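You operate a simulated robot arm through the tools that you are given. There is no shell and no other tool. Be economical: measure what you need, move in short steps, check, and stop when the job is done.

Carry out the task below with a simulated two-armed robot. There is one attempt and no reset: what you move stays moved.

Task
Wind till the stool on the tilt table tips, then mark the angle.
Fine: raise the catch rail first and free the table brake; stop as it tips, lock the table brake and slide the angle marker to the pointer.

Only the result counts: the job must be done as asked and must still hold three seconds after the hand-in. Knocking over, shifting, dropping, spilling or breaking anything else fails it.

Robot
Two 7-joint arms with two-finger parallel grippers on one trunk, on a base that drives. Base frame: it is fixed to the floor where the robot stands at the start and does not move with it; the origin is under the middle of the robot, x ahead of it, y to its left, z up. Readings come in m, degrees, newtons and seconds.
The left shoulder is at the start at [0.062, 0.203, 1.178], the right one opposite. With the tool pointing down near the work surface each hand reaches from about 0.1 to 0.58 m from the robot's upright axis, wherever it stands, measured 20 degrees to its own side. Places, roughly: angle marker [0.6, 0.5, 0.9]; black stool [1, 1, 0.75]; catch rail [0.7, -0.1, 0.9]; green stool [1.25, 1.75, 0.75]; table brake lever [0.4, 0.4, 0.6]; tilt plate [0.7, 0.1, 0.9]; tilt wheel [0.3, 0.1, 0.6]. Payload 1.57 kg a hand.
The tool frame of a hand sits at the grasp point between the pads (the TCP): z along the fingers, y along the line on which they close. The tips reach 0.03 m beyond it. Largest opening 0.11 m; finger width 0.024, thickness 0.012; the body of the gripper, 0.048 by 0.112 m, starts 0.078 m behind the TCP.
Orientation is told as [roll, pitch, yaw] about the base's x, y, z axes, in that order, counted from this pose: with the fingers straight down and closing along the base's y, the tool's x points along the base's -x, its y along +y and its z along -z.

Tools
- The arms move only by the tool play_rows. It takes "left_moves", "right_moves" or both (then of equal length, played together; a hand with none holds still); each is one flat list of numbers, 6 for each row, row after row: the shift along the tool's x, y, z in mm, then the turn, a rotation vector about the tool's x, y, z in degrees. In form: [tx, ty, tz, ax, ay, az, tx, ty, tz, ax, ay, az, ...]. A call has 1 to 20 rows; each row shifts and turns the commanded pose from where the row before left it, along the tool's axes as they then stand. "left_hand" and "right_hand" are, for a hand that has rows, the opening, from 0 (shut) to 1 (fully open), set as the call begins (left out, the last holds). Each row takes 0.2 s and may step no farther than 0.05 m and 8.6 degrees from the row before; otherwise, or with a gripper value out of range, the whole call is refused. Where a pose cannot be reached the arm comes as near as it can. A force on the tool above 60 N (or 10 N above the force at the start of the call, whichever is more), or a blocked arm, ends the call early, and 0.2 s more pass. The fingers move at their own pace (about 0.072 m/s each) and stop on an object; they squeeze with about 43 N. The grip force told is the motor's: it shows also when the fingers shut on nothing. Time passes only in rows, and 0.2 s behind the last, so rows that do not move let the fingers close. It gives the time, the measured TCP pose, the force on the tool (base axes), the opening and the grip force at its end, in the units of the frame above (readings bear some noise), with the torque about the TCP (base axes, N m) and any sound that the robot's microphone picked up.
- Cameras (640 x 400 px; columns grow to the right, rows downward): "scene" is now at [0.0992, 0.0178, 1.7491]; the picture's right is [0.14, -0.99, 0.00], its down [-0.87, -0.13, -0.48] and it looks along [0.48, 0.06, -0.88] (base axes); focal length 272 px, centre (320, 200). "left" rides on the left gripper at [0.07, -0.016, -0.141] in its tool frame; the picture's right is [0.23, 0.97, 0.00], its down [-0.85, 0.20, -0.48] and it looks along [-0.47, 0.11, 0.88] (tool axes); focal length 222 px, centre (320, 200). "right" rides on the right gripper at [0.07, 0.016, -0.141] in its tool frame; the picture's right is [-0.23, 0.97, 0.00], its down [-0.85, -0.20, -0.48] and it looks along [-0.47, -0.11, 0.88] (tool axes); focal length 222 px, centre (320, 200). There is no depth. A picture from a camera that has moved, and an enlarged one, comes with that camera's place and axes in the base frame and with its lens.
- get_image(camera): a new picture of that camera. The clock stands still meanwhile.
- lift_body(by): slides the trunk up (or, below 0, down) by that many m; the arms and the scene camera ride with it, the base frame stays. It gives what a move gives, with no picture.
- drive_base(legs): drives the robot by 1 to 6 legs, each [ahead, left, turn to the left] in m, m and degrees, along the robot's own axes; the way and the turn of a leg run together, so that a leg with both is an arc; at most 1.5 m and 180 degrees a leg. The arms and the cameras ride along, it lands a little off, and it stops where it bumps. It gives what a move gives.
- aim_head(pan, tilt): turns the head with the scene camera to pan (to the left, within 86 degrees either way) and tilt (down, from -29 to 69), counted from straight ahead of the robot. It gives what a move gives.
- close_up(camera, box): a new picture of the part [left, top, right, bottom] of that camera's present view, enlarged. The clock stands still meanwhile.
- hand_in(): hands the job in; it is judged then, once.

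Go step by step. Nothing tells you exact positions but the pictures and the camera data: compare them with the known pose of the tool, close in by small moves and look again before you grip or let go. The budget is 120 turns and 108 pictures, counting those below and the enlarged ones. Unless the task says otherwise, let go and move clear before handing in, and close with one line.

The tools are called after "Request:" as a command line: name --argument value ..., lists and objects as JSON in quotes. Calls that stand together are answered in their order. play_rows: Moves the arms, as the interface text tells. Its arguments: {"type":"object","properties":{"left_moves":{"type":"array","items":{"type":"number"}},"left_hand":{"type":"number"},"right_moves":{"type":"array","items":{"type":"number"}},"right_hand":{"type":"number"}},"required":[]} The other tools are called the same way: lift_body (by) slides the trunk up or down; drive_base (legs) drives the base; aim_head (pan, tilt) turns the head that bears the scene camera; get_image (camera) takes a picture; close_up (camera, box) takes an enlarged picture of a part of a camera's view; hand_in () hands the job in.

At the start:

```text
clock: 0.0
left_eef_pos: [0.3548, 0.5012, 1.2663]
left_orientation: [-0.1, 0.1, 0.0]
left_wrist_force: [-0.3, -0.6, 1.1]
left_torque: [0.02, 0.0, -0.02]
left_grip_width: 0.11
left_gripper_force: 0.1
right_eef_pos: [0.3743, 0.0726, 1.3043]
right_orientation: [-0.2, 0.1, 0.0]
right_wrist_force: [0.1, 0.2, 0.1]
right_torque: [-0.04, 0.0, 0.01]
right_grip_width: 0.11
right_gripper_force: 0.0
trunk travel left (down, up): [-0.775, 0.215]
robot x, y, heading: [0.0012, -0.0028, -0.1]
head pan, tilt: [8.1, 61.0]
```

scene: 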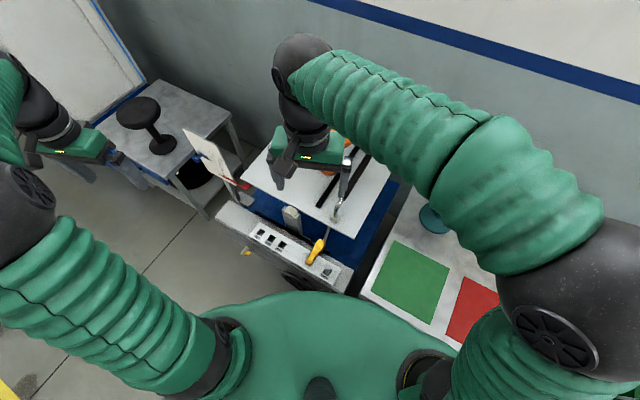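
right: 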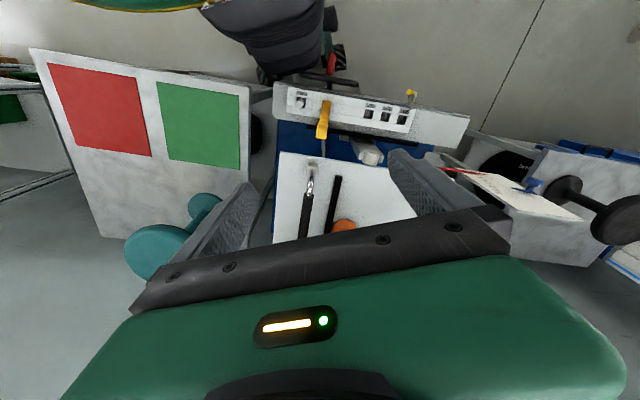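
left: 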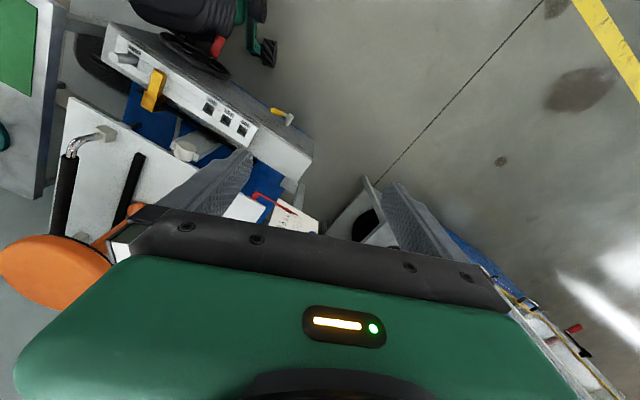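

The tilt table is ahead with a control panel on its near side; the arms hide part of it. I take enlarged looks first.

Request:
close_up --camera "scene" --box '[170, 110, 410, 300]'

Request:
close_up --camera "left" --box '[0, 0, 340, 260]'

Request:
close_up --camera "right" --box '[240, 70, 600, 280]'

```text
2.11 times, centred on (290, 205) of scene
camera zoom: at [0.0992, 0.0178, 1.7491], right [0.14, -0.99, 0.0], down [-0.87, -0.13, -0.48], along [0.48, 0.06, -0.88], focal length 573 px, centre (383, 190)
```

zoom: 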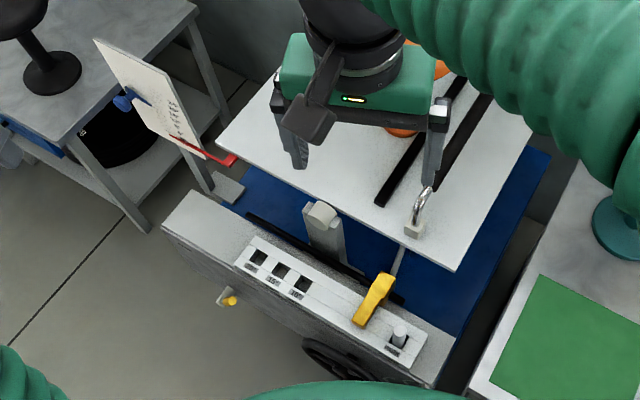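

```text
1.54 times, centred on (170, 130) of left
camera zoom: at [0.2868, 0.4851, 1.4064], right [-0.23, 0.97, 0.0], down [0.86, 0.2, 0.48], along [0.47, 0.11, -0.88], focal length 342 px, centre (551, 308)
```

zoom: 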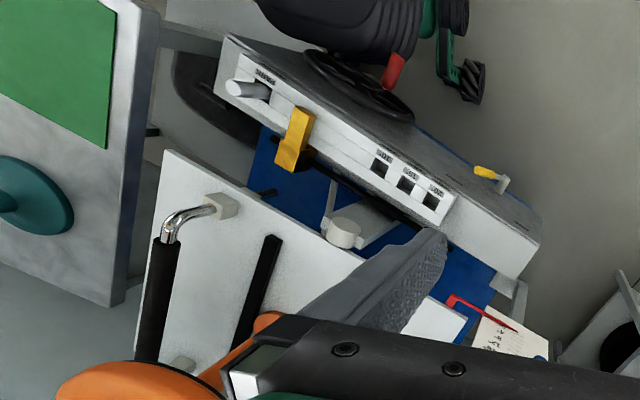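

```text
1.78 times, centred on (420, 175) of right
camera zoom: at [0.3046, 0.0892, 1.4448], right [0.23, 0.97, 0.0], down [0.86, -0.2, 0.48], along [0.47, -0.11, -0.88], focal length 395 px, centre (142, 244)
```

zoom: 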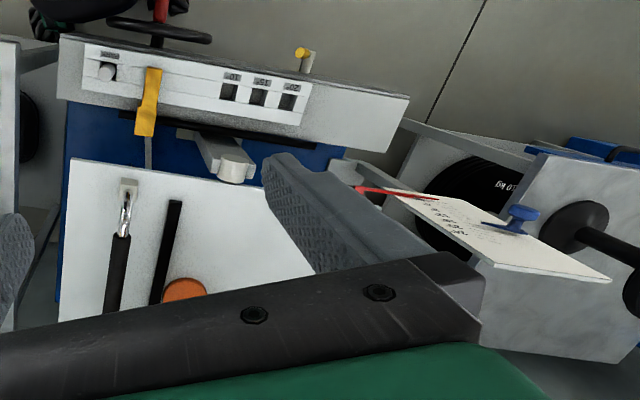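

I move the right arm aside to see the plate.

Request:
play_rows --right_moves '[0, -50, 0, 0, 0, 0, 0, -50, 0, 0, 0, 0, 0, -50, 0, 0, 0, 0, 0, -50, 0, 0, 0, 0, 0, -50, 0, 0, 0, 0, 0, -50, 0, 0, 0, 0, 0, -50, 0, 0, 0, 0, 0, -50, 0, 0, 0, 0]'

Request:
get_image --camera "scene"

Request:
close_up --camera "scene" --box '[170, 110, 410, 300]'

```text
clock: 1.8
left_eef_pos: [0.3551, 0.4948, 1.2669]
left_orientation: [0.2, 0.1, 0.0]
left_wrist_force: [0.1, 0.5, -0.6]
left_torque: [0.01, 0.02, 0.04]
left_grip_width: 0.1097
left_gripper_force: 0.2
right_eef_pos: [0.3753, -0.3333, 1.3031]
right_orientation: [0.2, 0.1, 0.0]
right_wrist_force: [-0.5, -0.3, -0.3]
right_torque: [-0.02, -0.02, 0.02]
right_grip_width: 0.1101
right_gripper_force: 0.1
trunk travel left (down, up): [-0.775, 0.215]
robot x, y, heading: [-0.0024, 0.0018, 0.1]
head pan, tilt: [8.1, 61.0]
```

```text
101 pictures are left
camera scene: at [0.1001, 0.0088, 1.7491], right [0.14, -0.99, 0.0], down [-0.87, -0.12, -0.48], along [0.48, 0.07, -0.88], focal length 272 px, centre (320, 200)
```

scene: 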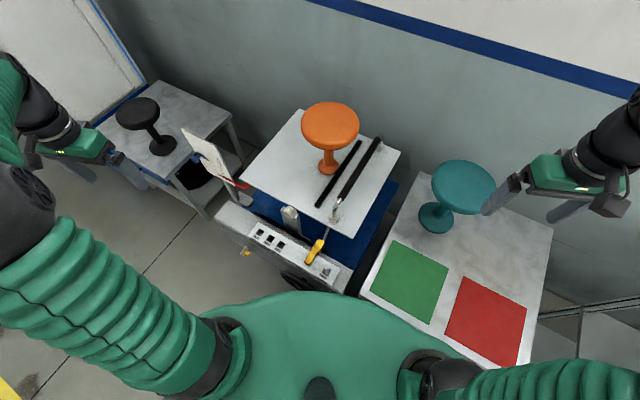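

```text
2.11 times, centred on (290, 205) of scene
camera zoom: at [0.1001, 0.0088, 1.7491], right [0.14, -0.99, 0.0], down [-0.87, -0.12, -0.48], along [0.48, 0.07, -0.88], focal length 573 px, centre (383, 190)
```

zoom: 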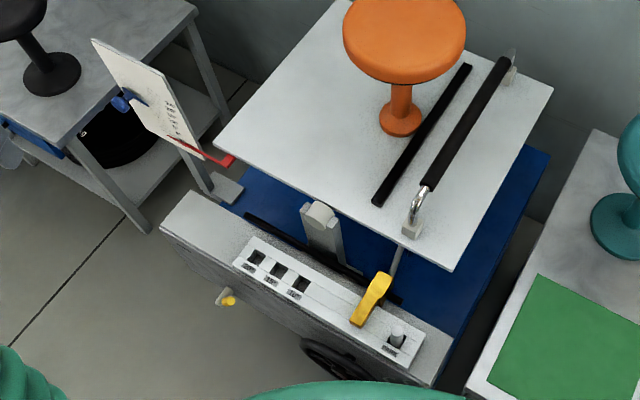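

Request:
close_up --camera "scene" --box '[240, 215, 350, 290]'

Request:
close_up --camera "scene" --box '[300, 120, 400, 240]'

Request:
close_up --camera "scene" --box '[170, 115, 260, 215]'

```text
5.33 times, centred on (295, 252) of scene
camera zoom: at [0.1001, 0.0088, 1.7491], right [0.14, -0.99, 0.0], down [-0.87, -0.12, -0.48], along [0.48, 0.07, -0.88], focal length 1452 px, centre (453, -80)
```

zoom: 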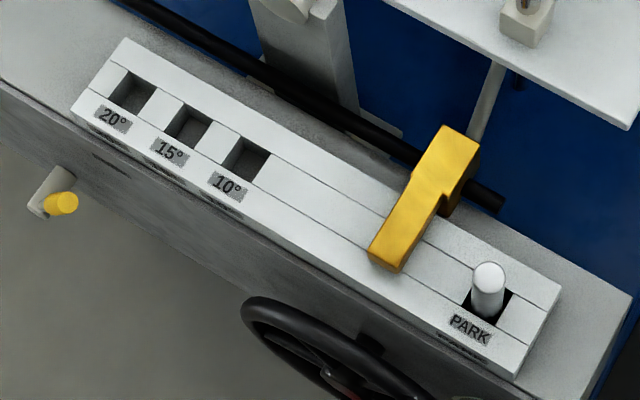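

```text
3.33 times, centred on (350, 180) of scene
camera zoom: at [0.1001, 0.0088, 1.7491], right [0.14, -0.99, 0.0], down [-0.87, -0.12, -0.48], along [0.48, 0.07, -0.88], focal length 907 px, centre (220, 267)
```

zoom: 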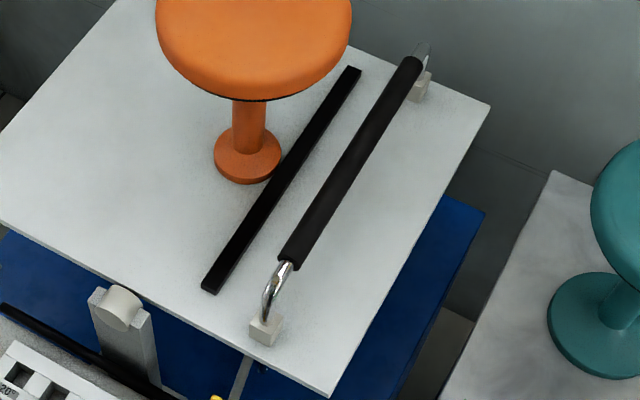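

```text
4.00 times, centred on (215, 165) of scene
camera zoom: at [0.1001, 0.0088, 1.7491], right [0.14, -0.99, 0.0], down [-0.87, -0.12, -0.48], along [0.48, 0.07, -0.88], focal length 1089 px, centre (740, 340)
```

zoom: 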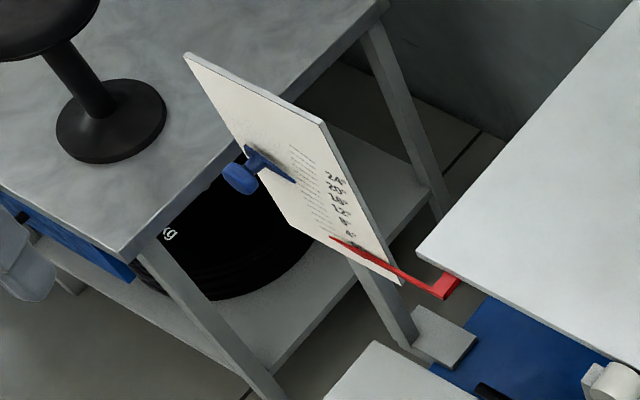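

The rail looks already off the plate by ~0.1 m; I need a flatter view from the right hand camera to understand its state.

Request:
play_rows --right_moves '[0, 50, 50, 0, -8.5, 0, 0, 50, 50, 0, -8.5, 0, 0, 50, 50, 0, -8.5, 0, 0, 50, 0, 0, -8.5, 0, 0, 50, 0, 0, -8.5, 0]'

Request:
get_image --camera "right"

Request:
get_image --camera "scene"

```text
refused: row 1 steps farther than a row can; nothing moved
```

```text
96 pictures are left
camera right: at [0.3053, -0.3187, 1.4444], right [0.23, 0.97, 0.0], down [0.86, -0.2, 0.48], along [0.47, -0.11, -0.88], focal length 222 px, centre (320, 200)
```

right: 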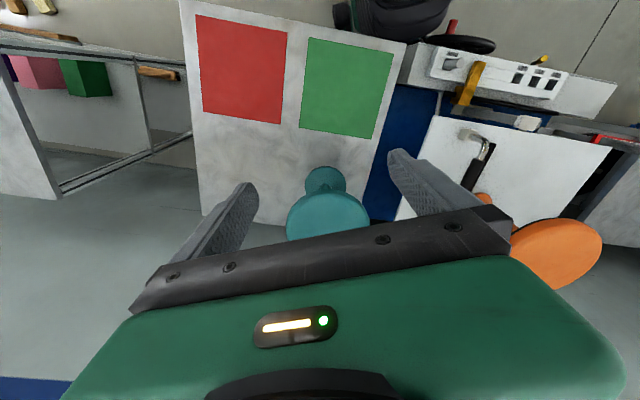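

```text
95 pictures are left
camera scene: at [0.1001, 0.0088, 1.7491], right [0.14, -0.99, 0.0], down [-0.87, -0.12, -0.48], along [0.48, 0.07, -0.88], focal length 272 px, centre (320, 200)
```

scene: 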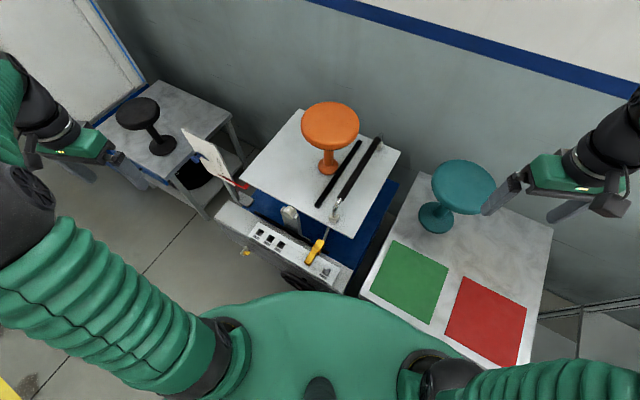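

Request:
play_rows --right_moves '[0, 30, 35, 0, -8, 0, 0, 30, 35, 0, -8, 0, 0, 30, 35, 0, -8, 0, 0, 30, 30, 0, -8, 0, 0, 40, 0, 0, -8, 0]'

Request:
get_image --camera "right"

```text
clock: 3.0
left_eef_pos: [0.3539, 0.4972, 1.2674]
left_orientation: [0.0, 0.1, 0.0]
left_wrist_force: [0.4, 0.4, -0.2]
left_torque: [0.01, 0.0, 0.0]
left_grip_width: 0.11
left_gripper_force: 0.1
right_eef_pos: [0.4393, -0.1701, 1.195]
right_orientation: [0.0, -39.8, -0.2]
right_wrist_force: [-0.3, 1.2, 0.0]
right_torque: [-0.04, 0.01, -0.02]
right_grip_width: 0.1099
right_gripper_force: 0.1
right hand out of reach, approached as far as the arm can: row 4, 5
trunk travel left (down, up): [-0.775, 0.215]
robot x, y, heading: [-0.0024, -0.0001, 0.1]
head pan, tilt: [8.1, 61.0]
```

```text
94 pictures are left
camera right: at [0.2951, -0.154, 1.2567], right [0.18, 0.97, 0.15], down [0.35, -0.2, 0.91], along [0.92, -0.11, -0.38], focal length 222 px, centre (320, 200)
```

right: 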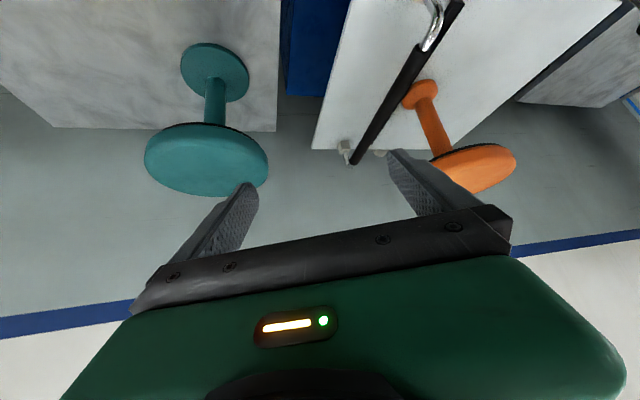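

Request:
close_up --camera "right" --box '[280, 0, 480, 180]'

```text
2.22 times, centred on (380, 90) of right
camera zoom: at [0.2951, -0.154, 1.2567], right [0.18, 0.97, 0.15], down [0.35, -0.2, 0.91], along [0.92, -0.11, -0.38], focal length 494 px, centre (187, 444)
```

zoom: 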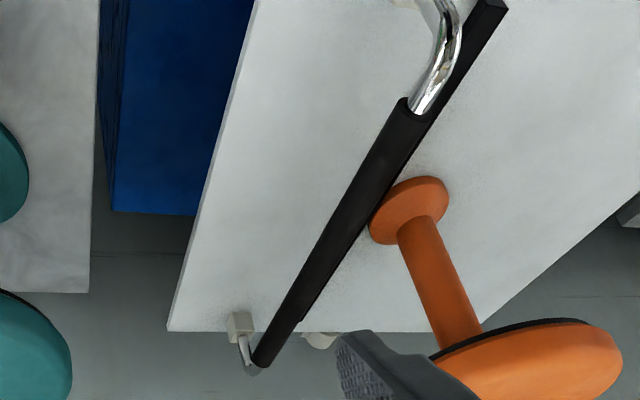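

The table is yawed about −24°. I back off a bit and lower the trunk for a flatter look and for later reach to the wheel.

Request:
drive_base --legs '[[-0.4, 0, 0]]'

Request:
lift_body --by -0.35

Request:
aim_head --pan 5 --tilt 35

Request:
get_image --camera "scene"

```text
clock: 5.5
left_eef_pos: [-0.0414, 0.4965, 1.2661]
left_orientation: [0.0, 0.1, 0.2]
left_wrist_force: [-0.4, -0.7, -0.2]
left_torque: [0.02, 0.0, -0.03]
left_grip_width: 0.11
left_gripper_force: 0.1
right_eef_pos: [0.0462, -0.1693, 1.1939]
right_orientation: [0.1, -39.7, 0.2]
right_wrist_force: [-0.5, 0.5, -0.3]
right_torque: [0.0, -0.01, -0.02]
right_grip_width: 0.1102
right_gripper_force: 0.1
trunk travel left (down, up): [-0.775, 0.215]
robot x, y, heading: [-0.3986, -0.0005, 0.2]
head pan, tilt: [8.1, 61.0]
```

```text
clock: 8.9
left_eef_pos: [-0.0431, 0.4969, 0.9174]
left_orientation: [0.2, 0.1, 0.1]
left_wrist_force: [0.5, 0.1, -0.5]
left_torque: [-0.02, -0.01, 0.02]
left_grip_width: 0.1097
left_gripper_force: 0.1
right_eef_pos: [0.042, -0.1681, 0.8438]
right_orientation: [0.1, -39.9, 0.2]
right_wrist_force: [0.5, -0.5, -0.5]
right_torque: [0.01, -0.02, 0.04]
right_grip_width: 0.1101
right_gripper_force: 0.1
trunk travel left (down, up): [-0.425, 0.565]
robot x, y, heading: [-0.3955, 0.0003, 0.2]
head pan, tilt: [8.1, 61.0]
```

```text
clock: 9.8
left_eef_pos: [-0.0443, 0.4968, 0.9179]
left_orientation: [0.0, -0.1, 0.2]
left_wrist_force: [0.2, -0.1, 0.8]
left_torque: [0.01, -0.01, 0.02]
left_grip_width: 0.1102
left_gripper_force: 0.0
right_eef_pos: [0.043, -0.169, 0.8446]
right_orientation: [0.1, -39.8, 0.1]
right_wrist_force: [-0.5, 0.2, 0.3]
right_torque: [0.0, -0.01, 0.0]
right_grip_width: 0.1102
right_gripper_force: 0.1
trunk travel left (down, up): [-0.425, 0.565]
robot x, y, heading: [-0.3945, -0.0029, 0.2]
head pan, tilt: [5.0, 35.0]
```

```text
92 pictures are left
camera scene: at [-0.275, 0.0092, 1.4345], right [0.09, -1.0, 0.0], down [-0.57, -0.05, -0.82], along [0.81, 0.07, -0.58], focal length 272 px, centre (320, 200)
```

scene: 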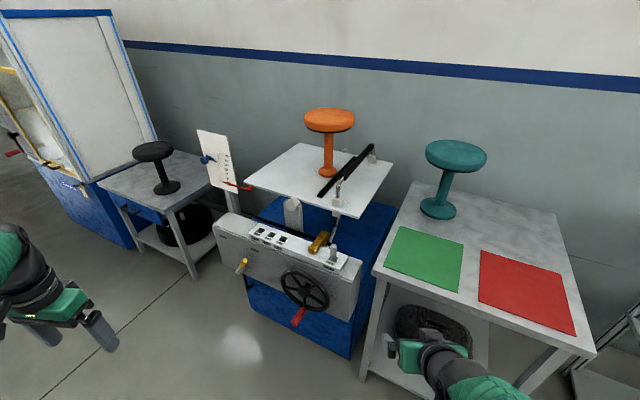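

Much clearer view. I enlarge the key parts.

Request:
close_up --camera "scene" --box '[290, 130, 400, 230]'

Request:
close_up --camera "scene" --box '[205, 205, 365, 335]'

Request:
close_up --camera "scene" --box '[190, 120, 260, 220]'

```text
4.00 times, centred on (345, 180) of scene
camera zoom: at [-0.275, 0.0092, 1.4345], right [0.09, -1.0, 0.0], down [-0.57, -0.05, -0.82], along [0.81, 0.07, -0.58], focal length 1089 px, centre (220, 280)
```

zoom: 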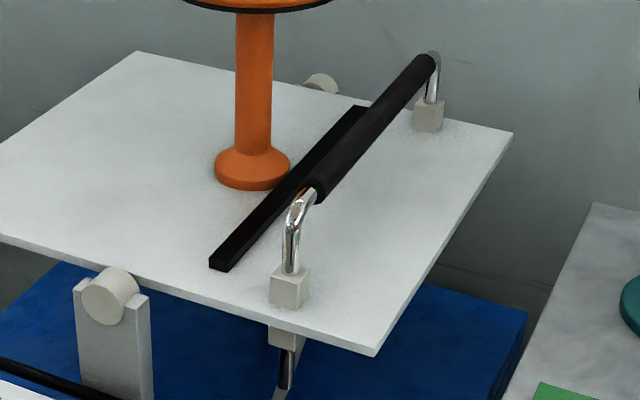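

```text
3.08 times, centred on (285, 270) of scene
camera zoom: at [-0.275, 0.0092, 1.4345], right [0.09, -1.0, 0.0], down [-0.57, -0.05, -0.82], along [0.81, 0.07, -0.58], focal length 838 px, centre (428, -15)
```

zoom: 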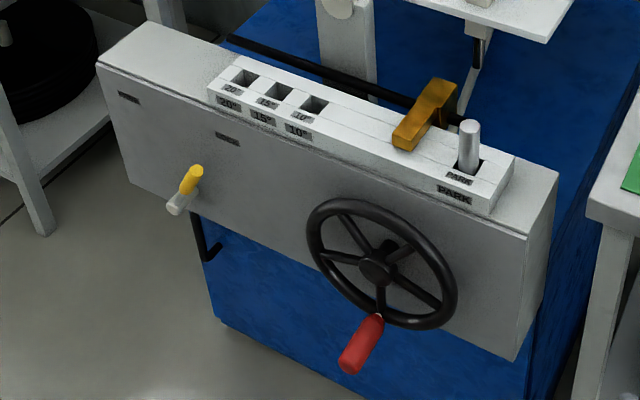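

```text
4.00 times, centred on (225, 170) of scene
camera zoom: at [-0.275, 0.0092, 1.4345], right [0.09, -1.0, 0.0], down [-0.57, -0.05, -0.82], along [0.81, 0.07, -0.58], focal length 1089 px, centre (700, 320)
```

zoom: 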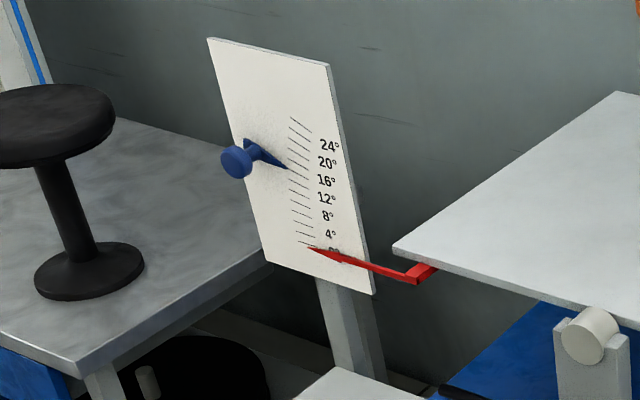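

Request:
close_up --camera "scene" --box '[220, 225, 290, 270]'

Request:
close_up --camera "scene" --box '[325, 160, 365, 215]'

```text
8.89 times, centred on (255, 248) of scene
camera zoom: at [-0.275, 0.0092, 1.4345], right [0.09, -1.0, 0.0], down [-0.57, -0.05, -0.82], along [0.81, 0.07, -0.58], focal length 2420 px, centre (898, -222)
```

zoom: 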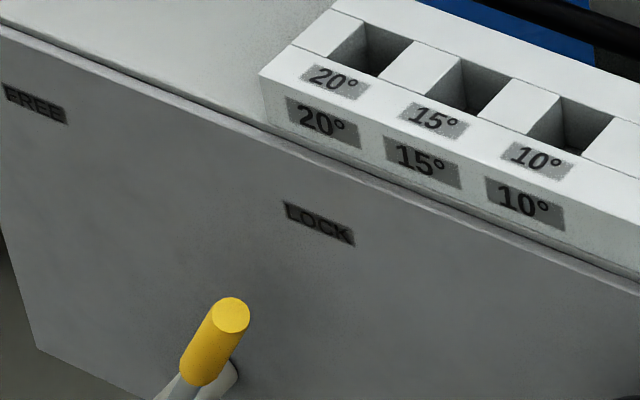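

```text
7.27 times, centred on (345, 188) of scene
camera zoom: at [-0.275, 0.0092, 1.4345], right [0.09, -1.0, 0.0], down [-0.57, -0.05, -0.82], along [0.81, 0.07, -0.58], focal length 1980 px, centre (138, 291)
```

zoom: 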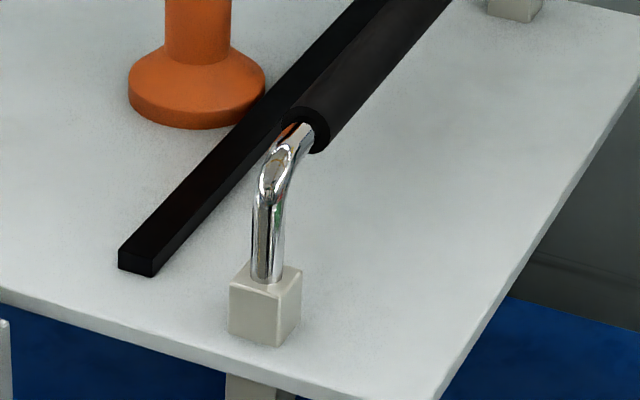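

The rail seems to be a slide-up rail in two sockets; brake lever has LOCK/FREE labels; PARK pin stays. I'll align the robot with the table (yaw about −24°) staying back, then look closely.

Request:
drive_base --legs '[[0, 0, -24.2], [0.06, 0.53, 0]]'

Request:
get_image --camera "scene"

Request:
get_image --camera "right"

```text
clock: 14.1
left_eef_pos: [0.3889, 0.7696, 0.919]
left_orientation: [0.3, 0.0, -23.3]
left_wrist_force: [0.7, -0.1, -0.3]
left_torque: [0.01, 0.0, 0.0]
left_grip_width: 0.1098
left_gripper_force: 0.1
right_eef_pos: [0.2021, 0.1255, 0.8434]
right_orientation: [0.3, -39.9, -23.5]
right_wrist_force: [-0.6, -0.7, 0.9]
right_torque: [-0.01, -0.03, -0.02]
right_grip_width: 0.1101
right_gripper_force: 0.1
trunk travel left (down, up): [-0.425, 0.565]
robot x, y, heading: [-0.1321, 0.4568, -23.1]
head pan, tilt: [5.0, 35.0]
```

```text
86 pictures are left
camera scene: at [-0.0175, 0.4145, 1.4346], right [-0.31, -0.95, 0.0], down [-0.54, 0.18, -0.82], along [0.78, -0.26, -0.57], focal length 272 px, centre (320, 200)
```

scene: 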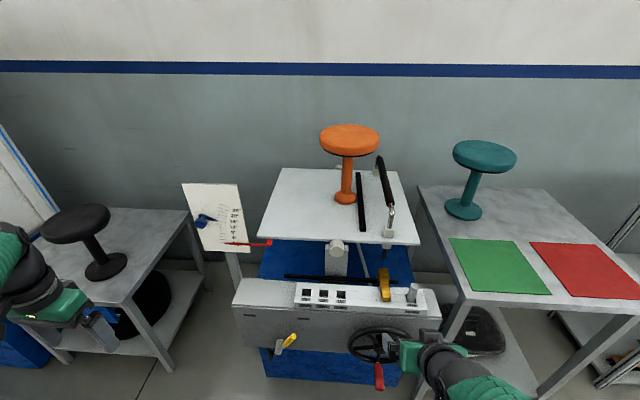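

```text
85 pictures are left
camera right: at [0.077, 0.1962, 0.9066], right [0.55, 0.82, 0.15], down [0.24, -0.32, 0.91], along [0.8, -0.46, -0.38], focal length 222 px, centre (320, 200)
```

right: 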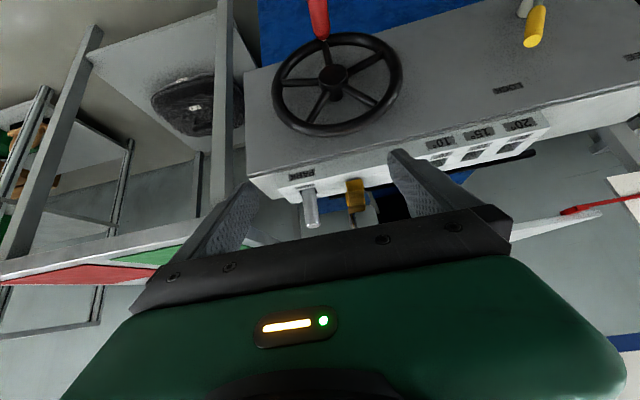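

Request:
close_up --camera "scene" --box '[300, 140, 440, 250]'

Request:
close_up --camera "scene" --box '[225, 260, 445, 395]'

Request:
close_up --camera "scene" --box '[170, 170, 290, 265]'

```text
3.64 times, centred on (370, 195) of scene
camera zoom: at [-0.0175, 0.4145, 1.4346], right [-0.31, -0.95, 0.0], down [-0.54, 0.18, -0.82], along [0.78, -0.26, -0.57], focal length 990 px, centre (138, 218)
```

zoom: 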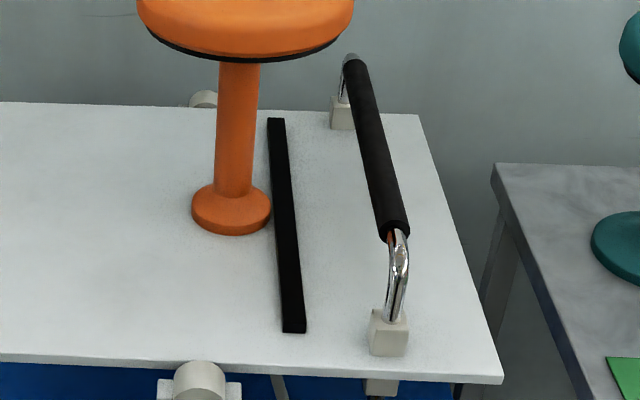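

```text
2.91 times, centred on (335, 328) of scene
camera zoom: at [-0.0175, 0.4145, 1.4346], right [-0.31, -0.95, 0.0], down [-0.54, 0.18, -0.82], along [0.78, -0.26, -0.57], focal length 792 px, centre (276, -171)
```

zoom: 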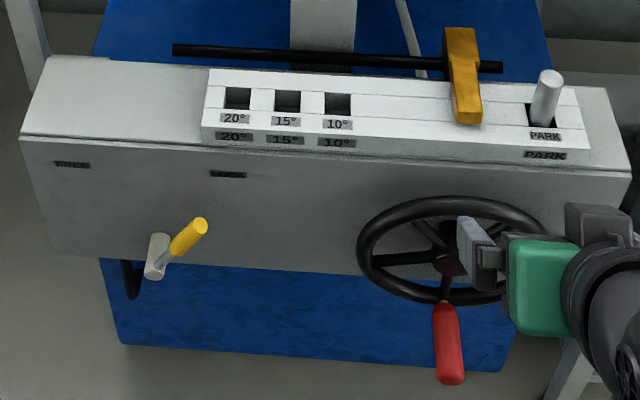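

```text
4.21 times, centred on (230, 218) of scene
camera zoom: at [-0.0175, 0.4145, 1.4346], right [-0.31, -0.95, 0.0], down [-0.54, 0.18, -0.82], along [0.78, -0.26, -0.57], focal length 1146 px, centre (699, 126)
```

zoom: 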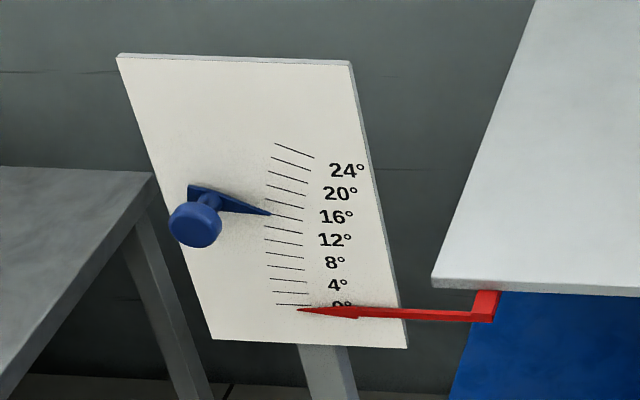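

Bar near end I put at (0.547, −0.003, 0.952), posts vertical; hub (0.317, 0.118, 0.606), red handle tip (0.245, 0.142, 0.531), brake tip (0.40, 0.35, 0.66). I raise the right hand and drive closer.

Request:
play_rows --right_moves '[-25.7, 0, -30.6, 0, 0, 0, -25.7, 0, -30.6, 0, 0, 0, -25.7, 0, -30.6, 0, 0, 0, -25.7, 0, -30.6, 0, 0, 0, -25.7, 0, -30.6, 0, 0, 0]'

Request:
drive_base --legs '[[0.17, 0, 0]]'

Request:
get_image --camera "right"

Request:
get_image --camera "scene"

```text
clock: 15.3
left_eef_pos: [0.3905, 0.7726, 0.9173]
left_orientation: [0.0, 0.0, -23.3]
left_wrist_force: [-0.5, -0.6, -0.3]
left_torque: [-0.01, -0.01, 0.01]
left_grip_width: 0.11
left_gripper_force: 0.1
right_eef_pos: [0.2273, 0.1245, 0.9953]
right_orientation: [-0.1, -39.6, -23.3]
right_wrist_force: [0.4, -0.6, -0.1]
right_torque: [0.01, 0.03, -0.02]
right_grip_width: 0.1101
right_gripper_force: 0.1
right hand out of reach, approached as far as the arm can: row 3, 4, 5
trunk travel left (down, up): [-0.425, 0.565]
robot x, y, heading: [-0.1336, 0.4582, -23.1]
head pan, tilt: [5.0, 35.0]
```

```text
clock: 16.8
left_eef_pos: [0.545, 0.7033, 0.9174]
left_orientation: [-0.1, 0.1, -23.5]
left_wrist_force: [-0.1, -0.3, -0.5]
left_torque: [-0.02, 0.03, 0.04]
left_grip_width: 0.1103
left_gripper_force: 0.1
right_eef_pos: [0.3837, 0.0551, 0.9935]
right_orientation: [0.1, -39.7, -23.4]
right_wrist_force: [0.0, -0.4, -0.5]
right_torque: [0.03, -0.01, 0.0]
right_grip_width: 0.11
right_gripper_force: 0.0
trunk travel left (down, up): [-0.425, 0.565]
robot x, y, heading: [0.0238, 0.3912, -23.7]
head pan, tilt: [5.0, 35.0]
```

```text
81 pictures are left
camera right: at [0.2569, 0.1266, 1.0576], right [0.55, 0.82, 0.15], down [0.24, -0.32, 0.91], along [0.8, -0.46, -0.38], focal length 222 px, centre (320, 200)
```

right: 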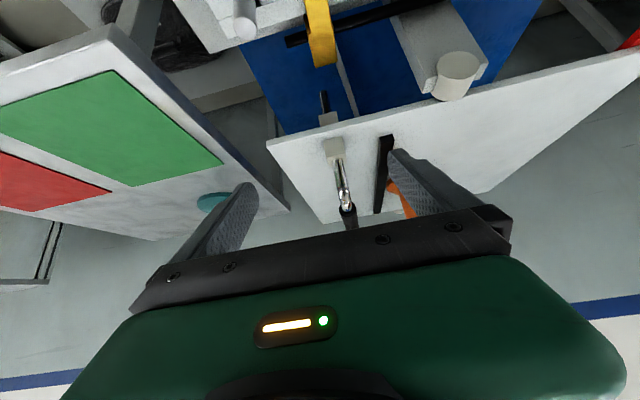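

```text
80 pictures are left
camera scene: at [0.141, 0.3508, 1.4345], right [-0.32, -0.95, 0.0], down [-0.55, 0.18, -0.82], along [0.78, -0.26, -0.58], focal length 272 px, centre (320, 200)
```

scene: 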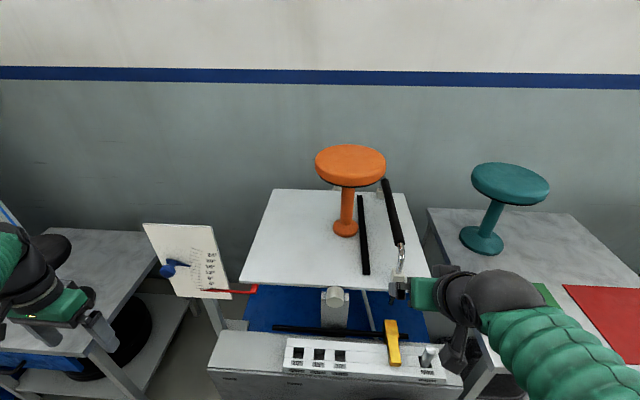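

Request:
play_rows --right_moves '[-30.4, 2.4, 25.4, 0, 0, 0, -30.4, 2.4, 25.4, 0, 0, 0, -30.4, 2.4, 25.4, 0, 0, 0, -30.4, 2.4, 25.4, 0, 0, 0, -26, 2.4, 21, 0, 0, 0]'

Request:
get_image --camera "right"

Request:
close_up --camera "scene" --box '[300, 130, 500, 300]'

```text
clock: 18.0
left_eef_pos: [0.5471, 0.7044, 0.9168]
left_orientation: [0.0, 0.2, -23.4]
left_wrist_force: [-0.1, -0.3, -0.1]
left_torque: [-0.01, 0.01, 0.04]
left_grip_width: 0.11
left_gripper_force: 0.0
right_eef_pos: [0.5656, -0.0091, 0.9938]
right_orientation: [-0.1, -39.7, -23.4]
right_wrist_force: [0.1, -0.3, 0.4]
right_torque: [-0.01, -0.01, 0.0]
right_grip_width: 0.11
right_gripper_force: 0.0
trunk travel left (down, up): [-0.425, 0.565]
robot x, y, heading: [0.0228, 0.3905, -23.8]
head pan, tilt: [5.0, 35.0]
```

```text
79 pictures are left
camera right: at [0.439, 0.0612, 1.0577], right [0.55, 0.82, 0.15], down [0.24, -0.32, 0.91], along [0.8, -0.46, -0.38], focal length 222 px, centre (320, 200)
```

right: 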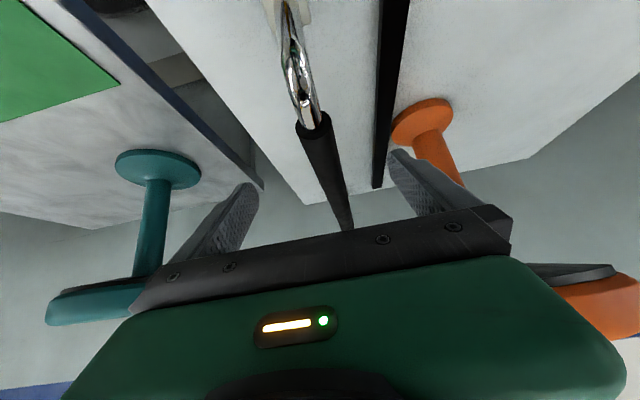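

```text
2.35 times, centred on (400, 215) of scene
camera zoom: at [0.1424, 0.3503, 1.4344], right [-0.32, -0.95, 0.0], down [-0.55, 0.18, -0.82], along [0.78, -0.26, -0.58], focal length 640 px, centre (132, 165)
```

zoom: 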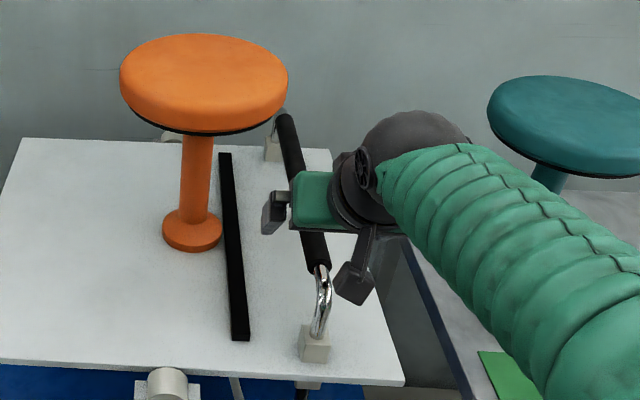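

The bar lies between the fingers. I descend 42 mm and grip.

Request:
play_rows --right_moves '[13.5, 2, 16, 0, 0, 0, 13.5, 2, 16, 0, 0, 0]'

Request:
play_rows --right_hand 0 --right_moves '[0, 0, 0, 0, 0, 0, 0, 0, 0, 0, 0, 0, 0, 0, 0, 0, 0, 0, 0, 0, 0, 0, 0, 0]'

Request:
get_image --camera "right"

```text
clock: 18.6
left_eef_pos: [0.5471, 0.7043, 0.9181]
left_orientation: [-0.1, 0.0, -23.4]
left_wrist_force: [0.3, 0.8, 0.3]
left_torque: [0.02, -0.01, -0.01]
left_grip_width: 0.1102
left_gripper_force: 0.0
right_eef_pos: [0.5638, -0.006, 0.9541]
right_orientation: [0.0, -39.7, -23.4]
right_wrist_force: [0.1, -0.1, 0.3]
right_torque: [-0.01, 0.01, 0.03]
right_grip_width: 0.1099
right_gripper_force: 0.0
trunk travel left (down, up): [-0.425, 0.565]
robot x, y, heading: [0.0201, 0.3925, -23.5]
head pan, tilt: [5.0, 35.0]
```

```text
clock: 19.6
left_eef_pos: [0.5462, 0.7053, 0.9166]
left_orientation: [-0.1, 0.0, -23.4]
left_wrist_force: [-0.5, -0.6, -0.5]
left_torque: [0.0, -0.01, 0.0]
left_grip_width: 0.1099
left_gripper_force: 0.1
right_eef_pos: [0.565, -0.0033, 0.9545]
right_orientation: [-0.1, -39.7, -23.2]
right_wrist_force: [1.8, 5.3, -0.6]
right_torque: [0.04, 0.05, 0.84]
right_grip_width: 0.0262
right_gripper_force: 33.8
trunk travel left (down, up): [-0.425, 0.565]
robot x, y, heading: [0.022, 0.3893, -23.0]
head pan, tilt: [5.0, 35.0]
```

```text
77 pictures are left
camera right: at [0.4389, 0.067, 1.0173], right [0.54, 0.83, 0.14], down [0.24, -0.32, 0.91], along [0.8, -0.46, -0.38], focal length 222 px, centre (320, 200)
```

right: 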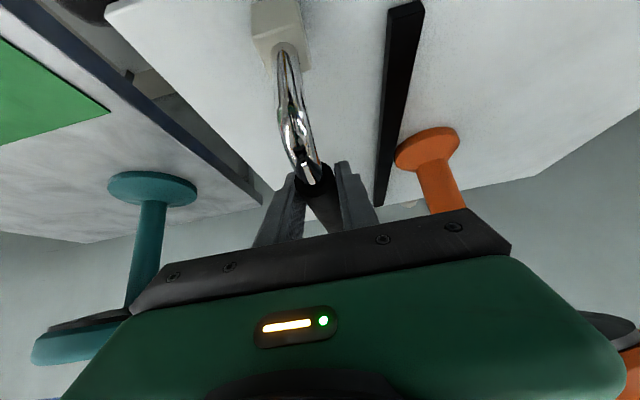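

Gripped (26 mm bar). Gentle 20 mm lift to test how it moves.

Request:
play_rows --right_moves '[-6.4, 1, -7.7, 0, 0, 0, -6.4, 1, -7.7, 0, 0, 0]'

Request:
close_up --camera "scene" --box '[300, 130, 500, 300]'

```text
clock: 20.2
left_eef_pos: [0.5464, 0.7036, 0.9159]
left_orientation: [-0.1, 0.1, -23.4]
left_wrist_force: [-1.0, -0.6, 0.3]
left_torque: [0.0, 0.02, 0.02]
left_grip_width: 0.1101
left_gripper_force: 0.0
right_eef_pos: [0.5645, -0.004, 0.9736]
right_orientation: [-0.1, -39.5, -23.3]
right_wrist_force: [-4.1, 2.6, -6.7]
right_torque: [-0.03, 0.82, 1.08]
right_grip_width: 0.0261
right_gripper_force: 37.4
trunk travel left (down, up): [-0.425, 0.565]
robot x, y, heading: [0.0245, 0.3885, -23.2]
head pan, tilt: [5.0, 35.0]
```

```text
2.35 times, centred on (400, 215) of scene
camera zoom: at [0.1418, 0.3509, 1.4345], right [-0.32, -0.95, 0.0], down [-0.55, 0.18, -0.82], along [0.78, -0.26, -0.58], focal length 640 px, centre (132, 165)
```

zoom: 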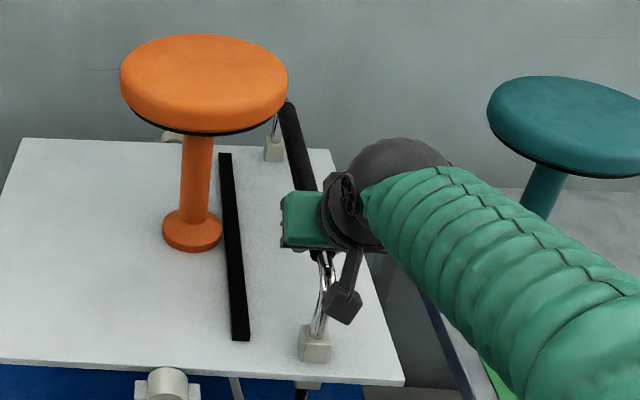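

It slides up under ~7 N. I continue 40 mm and check the seat clearance.

Request:
play_rows --right_moves '[-6.4, 0, -7.7, 0, 0, 0, -6.4, 0, -7.7, 0, 0, 0, -6.4, 0, -7.7, 0, 0, 0, -6.4, 0, -7.7, 0, 0, 0]'

Request:
close_up --camera "scene" --box '[300, 130, 500, 300]'

Request:
get_image --camera "right"

```text
clock: 21.2
left_eef_pos: [0.5463, 0.7033, 0.9181]
left_orientation: [0.1, 0.1, -23.4]
left_wrist_force: [0.0, -1.3, 1.3]
left_torque: [0.01, -0.05, 0.03]
left_grip_width: 0.1099
left_gripper_force: 0.1
right_eef_pos: [0.5645, -0.0044, 1.0119]
right_orientation: [0.0, -39.8, -23.4]
right_wrist_force: [-4.7, 0.7, -5.9]
right_torque: [0.01, 0.67, 1.07]
right_grip_width: 0.0259
right_gripper_force: 37.0
trunk travel left (down, up): [-0.425, 0.565]
robot x, y, heading: [0.0264, 0.3907, -23.3]
head pan, tilt: [5.0, 35.0]
```

```text
2.35 times, centred on (400, 215) of scene
camera zoom: at [0.1413, 0.35, 1.4345], right [-0.32, -0.95, 0.0], down [-0.55, 0.18, -0.82], along [0.78, -0.26, -0.58], focal length 640 px, centre (132, 165)
```

zoom: 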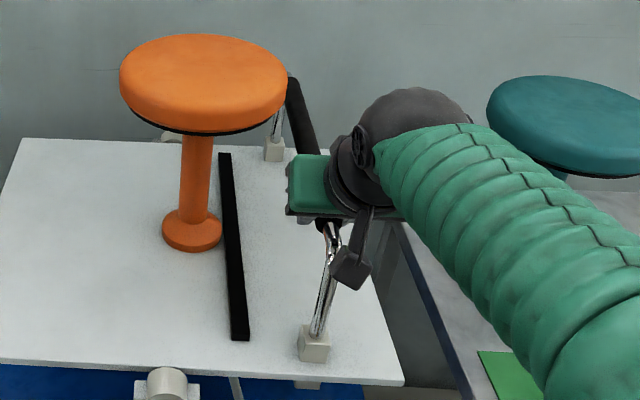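

```text
74 pictures are left
camera right: at [0.4391, 0.0674, 1.0765], right [0.55, 0.82, 0.15], down [0.24, -0.32, 0.91], along [0.8, -0.47, -0.38], focal length 222 px, centre (320, 200)
```

right: 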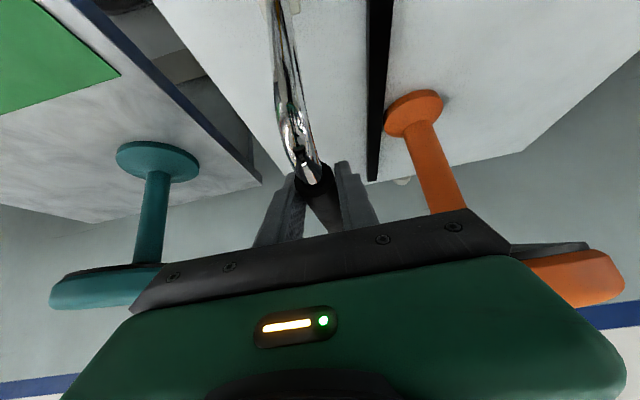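

Seat clears the bar laterally. I continue in small lifts, watching for a stop or click.

Request:
play_rows --right_moves '[-6.4, 0, -7.7, 0, 0, 0, -6.4, 0, -7.7, 0, 0, 0, -6.4, 0, -7.7, 0, 0, 0, -6.4, 0, -7.7, 0, 0, 0]'

Request:
close_up --camera "scene" --box '[300, 130, 500, 300]'

```text
clock: 22.2
left_eef_pos: [0.546, 0.7051, 0.9165]
left_orientation: [0.0, 0.0, -23.4]
left_wrist_force: [0.2, -0.5, -0.1]
left_torque: [0.0, 0.0, 0.0]
left_grip_width: 0.1101
left_gripper_force: 0.0
right_eef_pos: [0.5646, -0.0042, 1.0536]
right_orientation: [0.0, -39.8, -23.3]
right_wrist_force: [-4.1, 3.1, -5.5]
right_torque: [0.11, -0.08, 0.97]
right_grip_width: 0.0262
right_gripper_force: 36.5
trunk travel left (down, up): [-0.425, 0.565]
robot x, y, heading: [0.0226, 0.3886, -23.2]
head pan, tilt: [5.0, 35.0]
```

```text
2.35 times, centred on (400, 215) of scene
camera zoom: at [0.141, 0.3507, 1.4345], right [-0.32, -0.95, 0.0], down [-0.55, 0.18, -0.82], along [0.78, -0.26, -0.58], focal length 640 px, centre (132, 165)
```

zoom: 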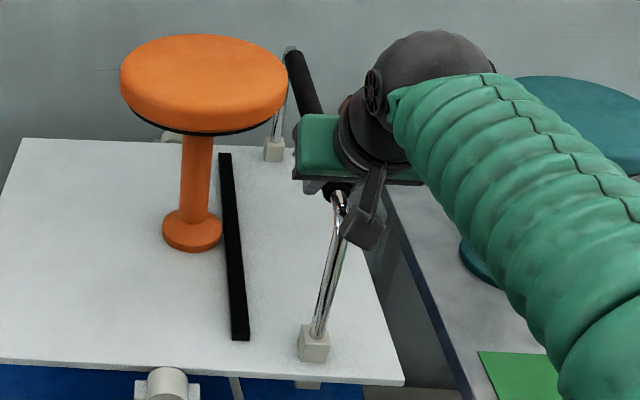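

Request:
play_rows --right_moves '[-6.4, 0, -7.7, 0, 0, 0, -6.4, 0, -7.7, 0, 0, 0, -6.4, 0, -7.7, 0, 0, 0, -6.4, 0, -7.7, 0, 0, 0]'

```text
clock: 23.2
left_eef_pos: [0.5471, 0.7042, 0.917]
left_orientation: [0.0, -0.1, -23.3]
left_wrist_force: [-0.3, -0.6, -0.2]
left_torque: [0.02, -0.02, 0.01]
left_grip_width: 0.11
left_gripper_force: 0.0
right_eef_pos: [0.5652, -0.0037, 1.0945]
right_orientation: [0.1, -39.7, -23.3]
right_wrist_force: [-4.5, 2.7, -3.4]
right_torque: [0.04, 0.49, 1.07]
right_grip_width: 0.026
right_gripper_force: 37.0
trunk travel left (down, up): [-0.425, 0.565]
robot x, y, heading: [0.0229, 0.3886, -23.3]
head pan, tilt: [5.0, 35.0]
```

Request:
play_rows --right_moves '[-6.4, 0, -7.7, 0, 0, 0, -6.4, 0, -7.7, 0, 0, 0, -6.4, 0, -7.7, 0, 0, 0]'

Request:
close_up --camera "scene" --box '[290, 110, 510, 300]'

```text
clock: 24.0
left_eef_pos: [0.55, 0.7031, 0.9153]
left_orientation: [0.0, 0.2, -23.4]
left_wrist_force: [0.3, -0.3, 0.7]
left_torque: [0.02, 0.0, 0.01]
left_grip_width: 0.1099
left_gripper_force: 0.1
right_eef_pos: [0.5691, -0.0058, 1.1132]
right_orientation: [-0.1, -38.7, -23.4]
right_wrist_force: [3.4, 5.0, -44.3]
right_torque: [0.3, 0.43, 0.89]
right_grip_width: 0.0255
right_gripper_force: 37.1
trunk travel left (down, up): [-0.425, 0.565]
robot x, y, heading: [0.0253, 0.3893, -23.3]
head pan, tilt: [5.0, 35.0]
```

```text
2.11 times, centred on (400, 205) of scene
camera zoom: at [0.1509, 0.3469, 1.4332], right [-0.32, -0.95, 0.0], down [-0.55, 0.18, -0.81], along [0.77, -0.26, -0.58], focal length 573 px, centre (152, 190)
```

zoom: 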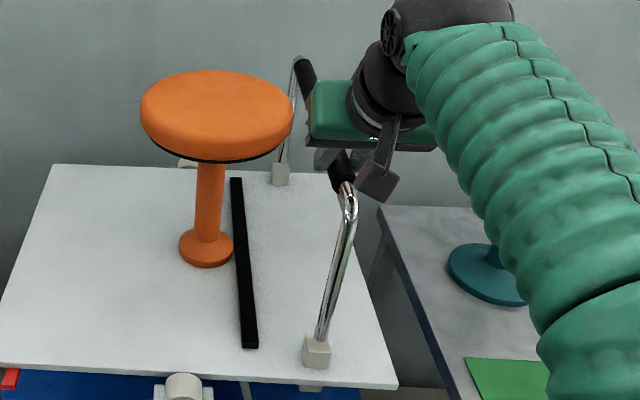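

Top stop reached (44 N). I relieve the pull, then open and see whether it stays.

Request:
play_rows --right_moves '[3.5, 0, 4.2, 0, 0, 0, 0, 0, 0, 0, 0, 0]'

Request:
play_rows --right_hand 0.45 --right_moves '[0, 0, 0, 0, 0, 0, 0, 0, 0, 0, 0, 0, 0, 0, 0, 0, 0, 0]'

Request:
close_up --camera "scene" --box '[290, 110, 510, 300]'

```text
clock: 24.6
left_eef_pos: [0.549, 0.7038, 0.9151]
left_orientation: [0.0, 0.3, -23.5]
left_wrist_force: [0.0, 0.2, 1.1]
left_torque: [-0.03, 0.02, 0.05]
left_grip_width: 0.1096
left_gripper_force: 0.1
right_eef_pos: [0.5697, -0.0055, 1.1142]
right_orientation: [0.0, -39.3, -23.4]
right_wrist_force: [9.4, 0.6, -26.2]
right_torque: [0.19, 0.72, 0.75]
right_grip_width: 0.0257
right_gripper_force: 37.0
trunk travel left (down, up): [-0.425, 0.565]
robot x, y, heading: [0.0241, 0.3926, -23.5]
head pan, tilt: [5.0, 35.0]
```

```text
clock: 25.4
left_eef_pos: [0.5451, 0.7047, 0.9175]
left_orientation: [-0.1, 0.0, -23.4]
left_wrist_force: [-0.1, -0.2, -0.3]
left_torque: [0.0, -0.06, -0.03]
left_grip_width: 0.1099
left_gripper_force: 0.1
right_eef_pos: [0.5639, -0.0015, 1.1175]
right_orientation: [0.0, -39.9, -23.4]
right_wrist_force: [0.2, 0.4, 0.1]
right_torque: [0.02, 0.02, -0.01]
right_grip_width: 0.0498
right_gripper_force: 0.0
trunk travel left (down, up): [-0.425, 0.565]
robot x, y, heading: [0.0255, 0.3874, -23.5]
head pan, tilt: [5.0, 35.0]
```

```text
2.11 times, centred on (400, 205) of scene
camera zoom: at [0.1401, 0.3517, 1.4347], right [-0.32, -0.95, 0.0], down [-0.55, 0.18, -0.82], along [0.78, -0.26, -0.57], focal length 573 px, centre (152, 190)
```

zoom: 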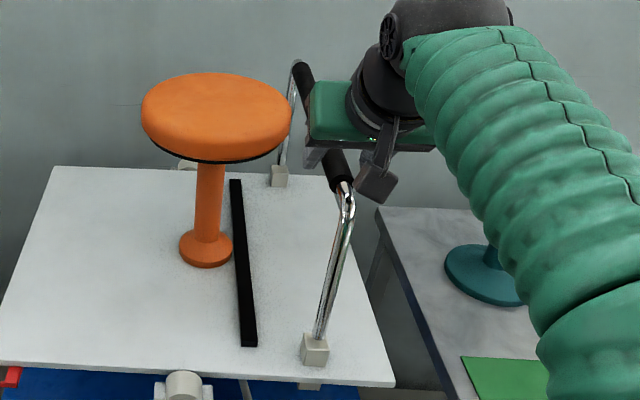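

The rail holds itself up. I back the hand off along its axis, then drive back 0.2 m.

Request:
play_rows --right_moves '[0, 0, -30, 0, 0, 0, 0, 0, -30, 0, 0, 0]'

Request:
drive_base --legs '[[-0.2, 0, 0]]'

Request:
get_image --camera "scene"

```text
clock: 26.0
left_eef_pos: [0.5449, 0.7051, 0.9158]
left_orientation: [0.1, 0.0, -23.3]
left_wrist_force: [-0.7, -0.1, -0.5]
left_torque: [-0.01, -0.01, 0.03]
left_grip_width: 0.1101
left_gripper_force: 0.0
right_eef_pos: [0.5286, 0.0115, 1.1637]
right_orientation: [0.1, -39.9, -23.3]
right_wrist_force: [0.1, 0.2, -0.1]
right_torque: [0.0, 0.04, -0.02]
right_grip_width: 0.0496
right_gripper_force: 0.1
trunk travel left (down, up): [-0.425, 0.565]
robot x, y, heading: [0.023, 0.3912, -23.5]
head pan, tilt: [5.0, 35.0]
```

```text
clock: 27.6
left_eef_pos: [0.3625, 0.7844, 0.9169]
left_orientation: [0.0, 0.1, -23.5]
left_wrist_force: [-0.6, -0.4, -0.3]
left_torque: [0.01, 0.01, -0.03]
left_grip_width: 0.1099
left_gripper_force: 0.1
right_eef_pos: [0.3453, 0.0913, 1.1634]
right_orientation: [0.0, -39.9, -23.3]
right_wrist_force: [-0.7, 0.2, -0.6]
right_torque: [-0.01, -0.01, 0.0]
right_grip_width: 0.0496
right_gripper_force: 0.0
trunk travel left (down, up): [-0.425, 0.565]
robot x, y, heading: [-0.1579, 0.4713, -23.4]
head pan, tilt: [5.0, 35.0]
```

```text
70 pictures are left
camera scene: at [-0.0425, 0.43, 1.4346], right [-0.32, -0.95, 0.0], down [-0.55, 0.18, -0.82], along [0.78, -0.26, -0.57], focal length 272 px, centre (320, 200)
```

scene: 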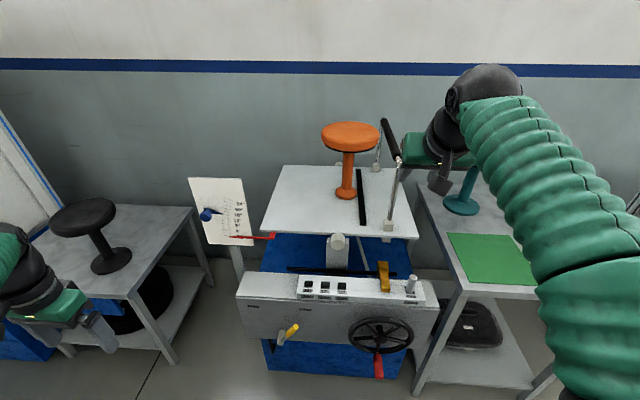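

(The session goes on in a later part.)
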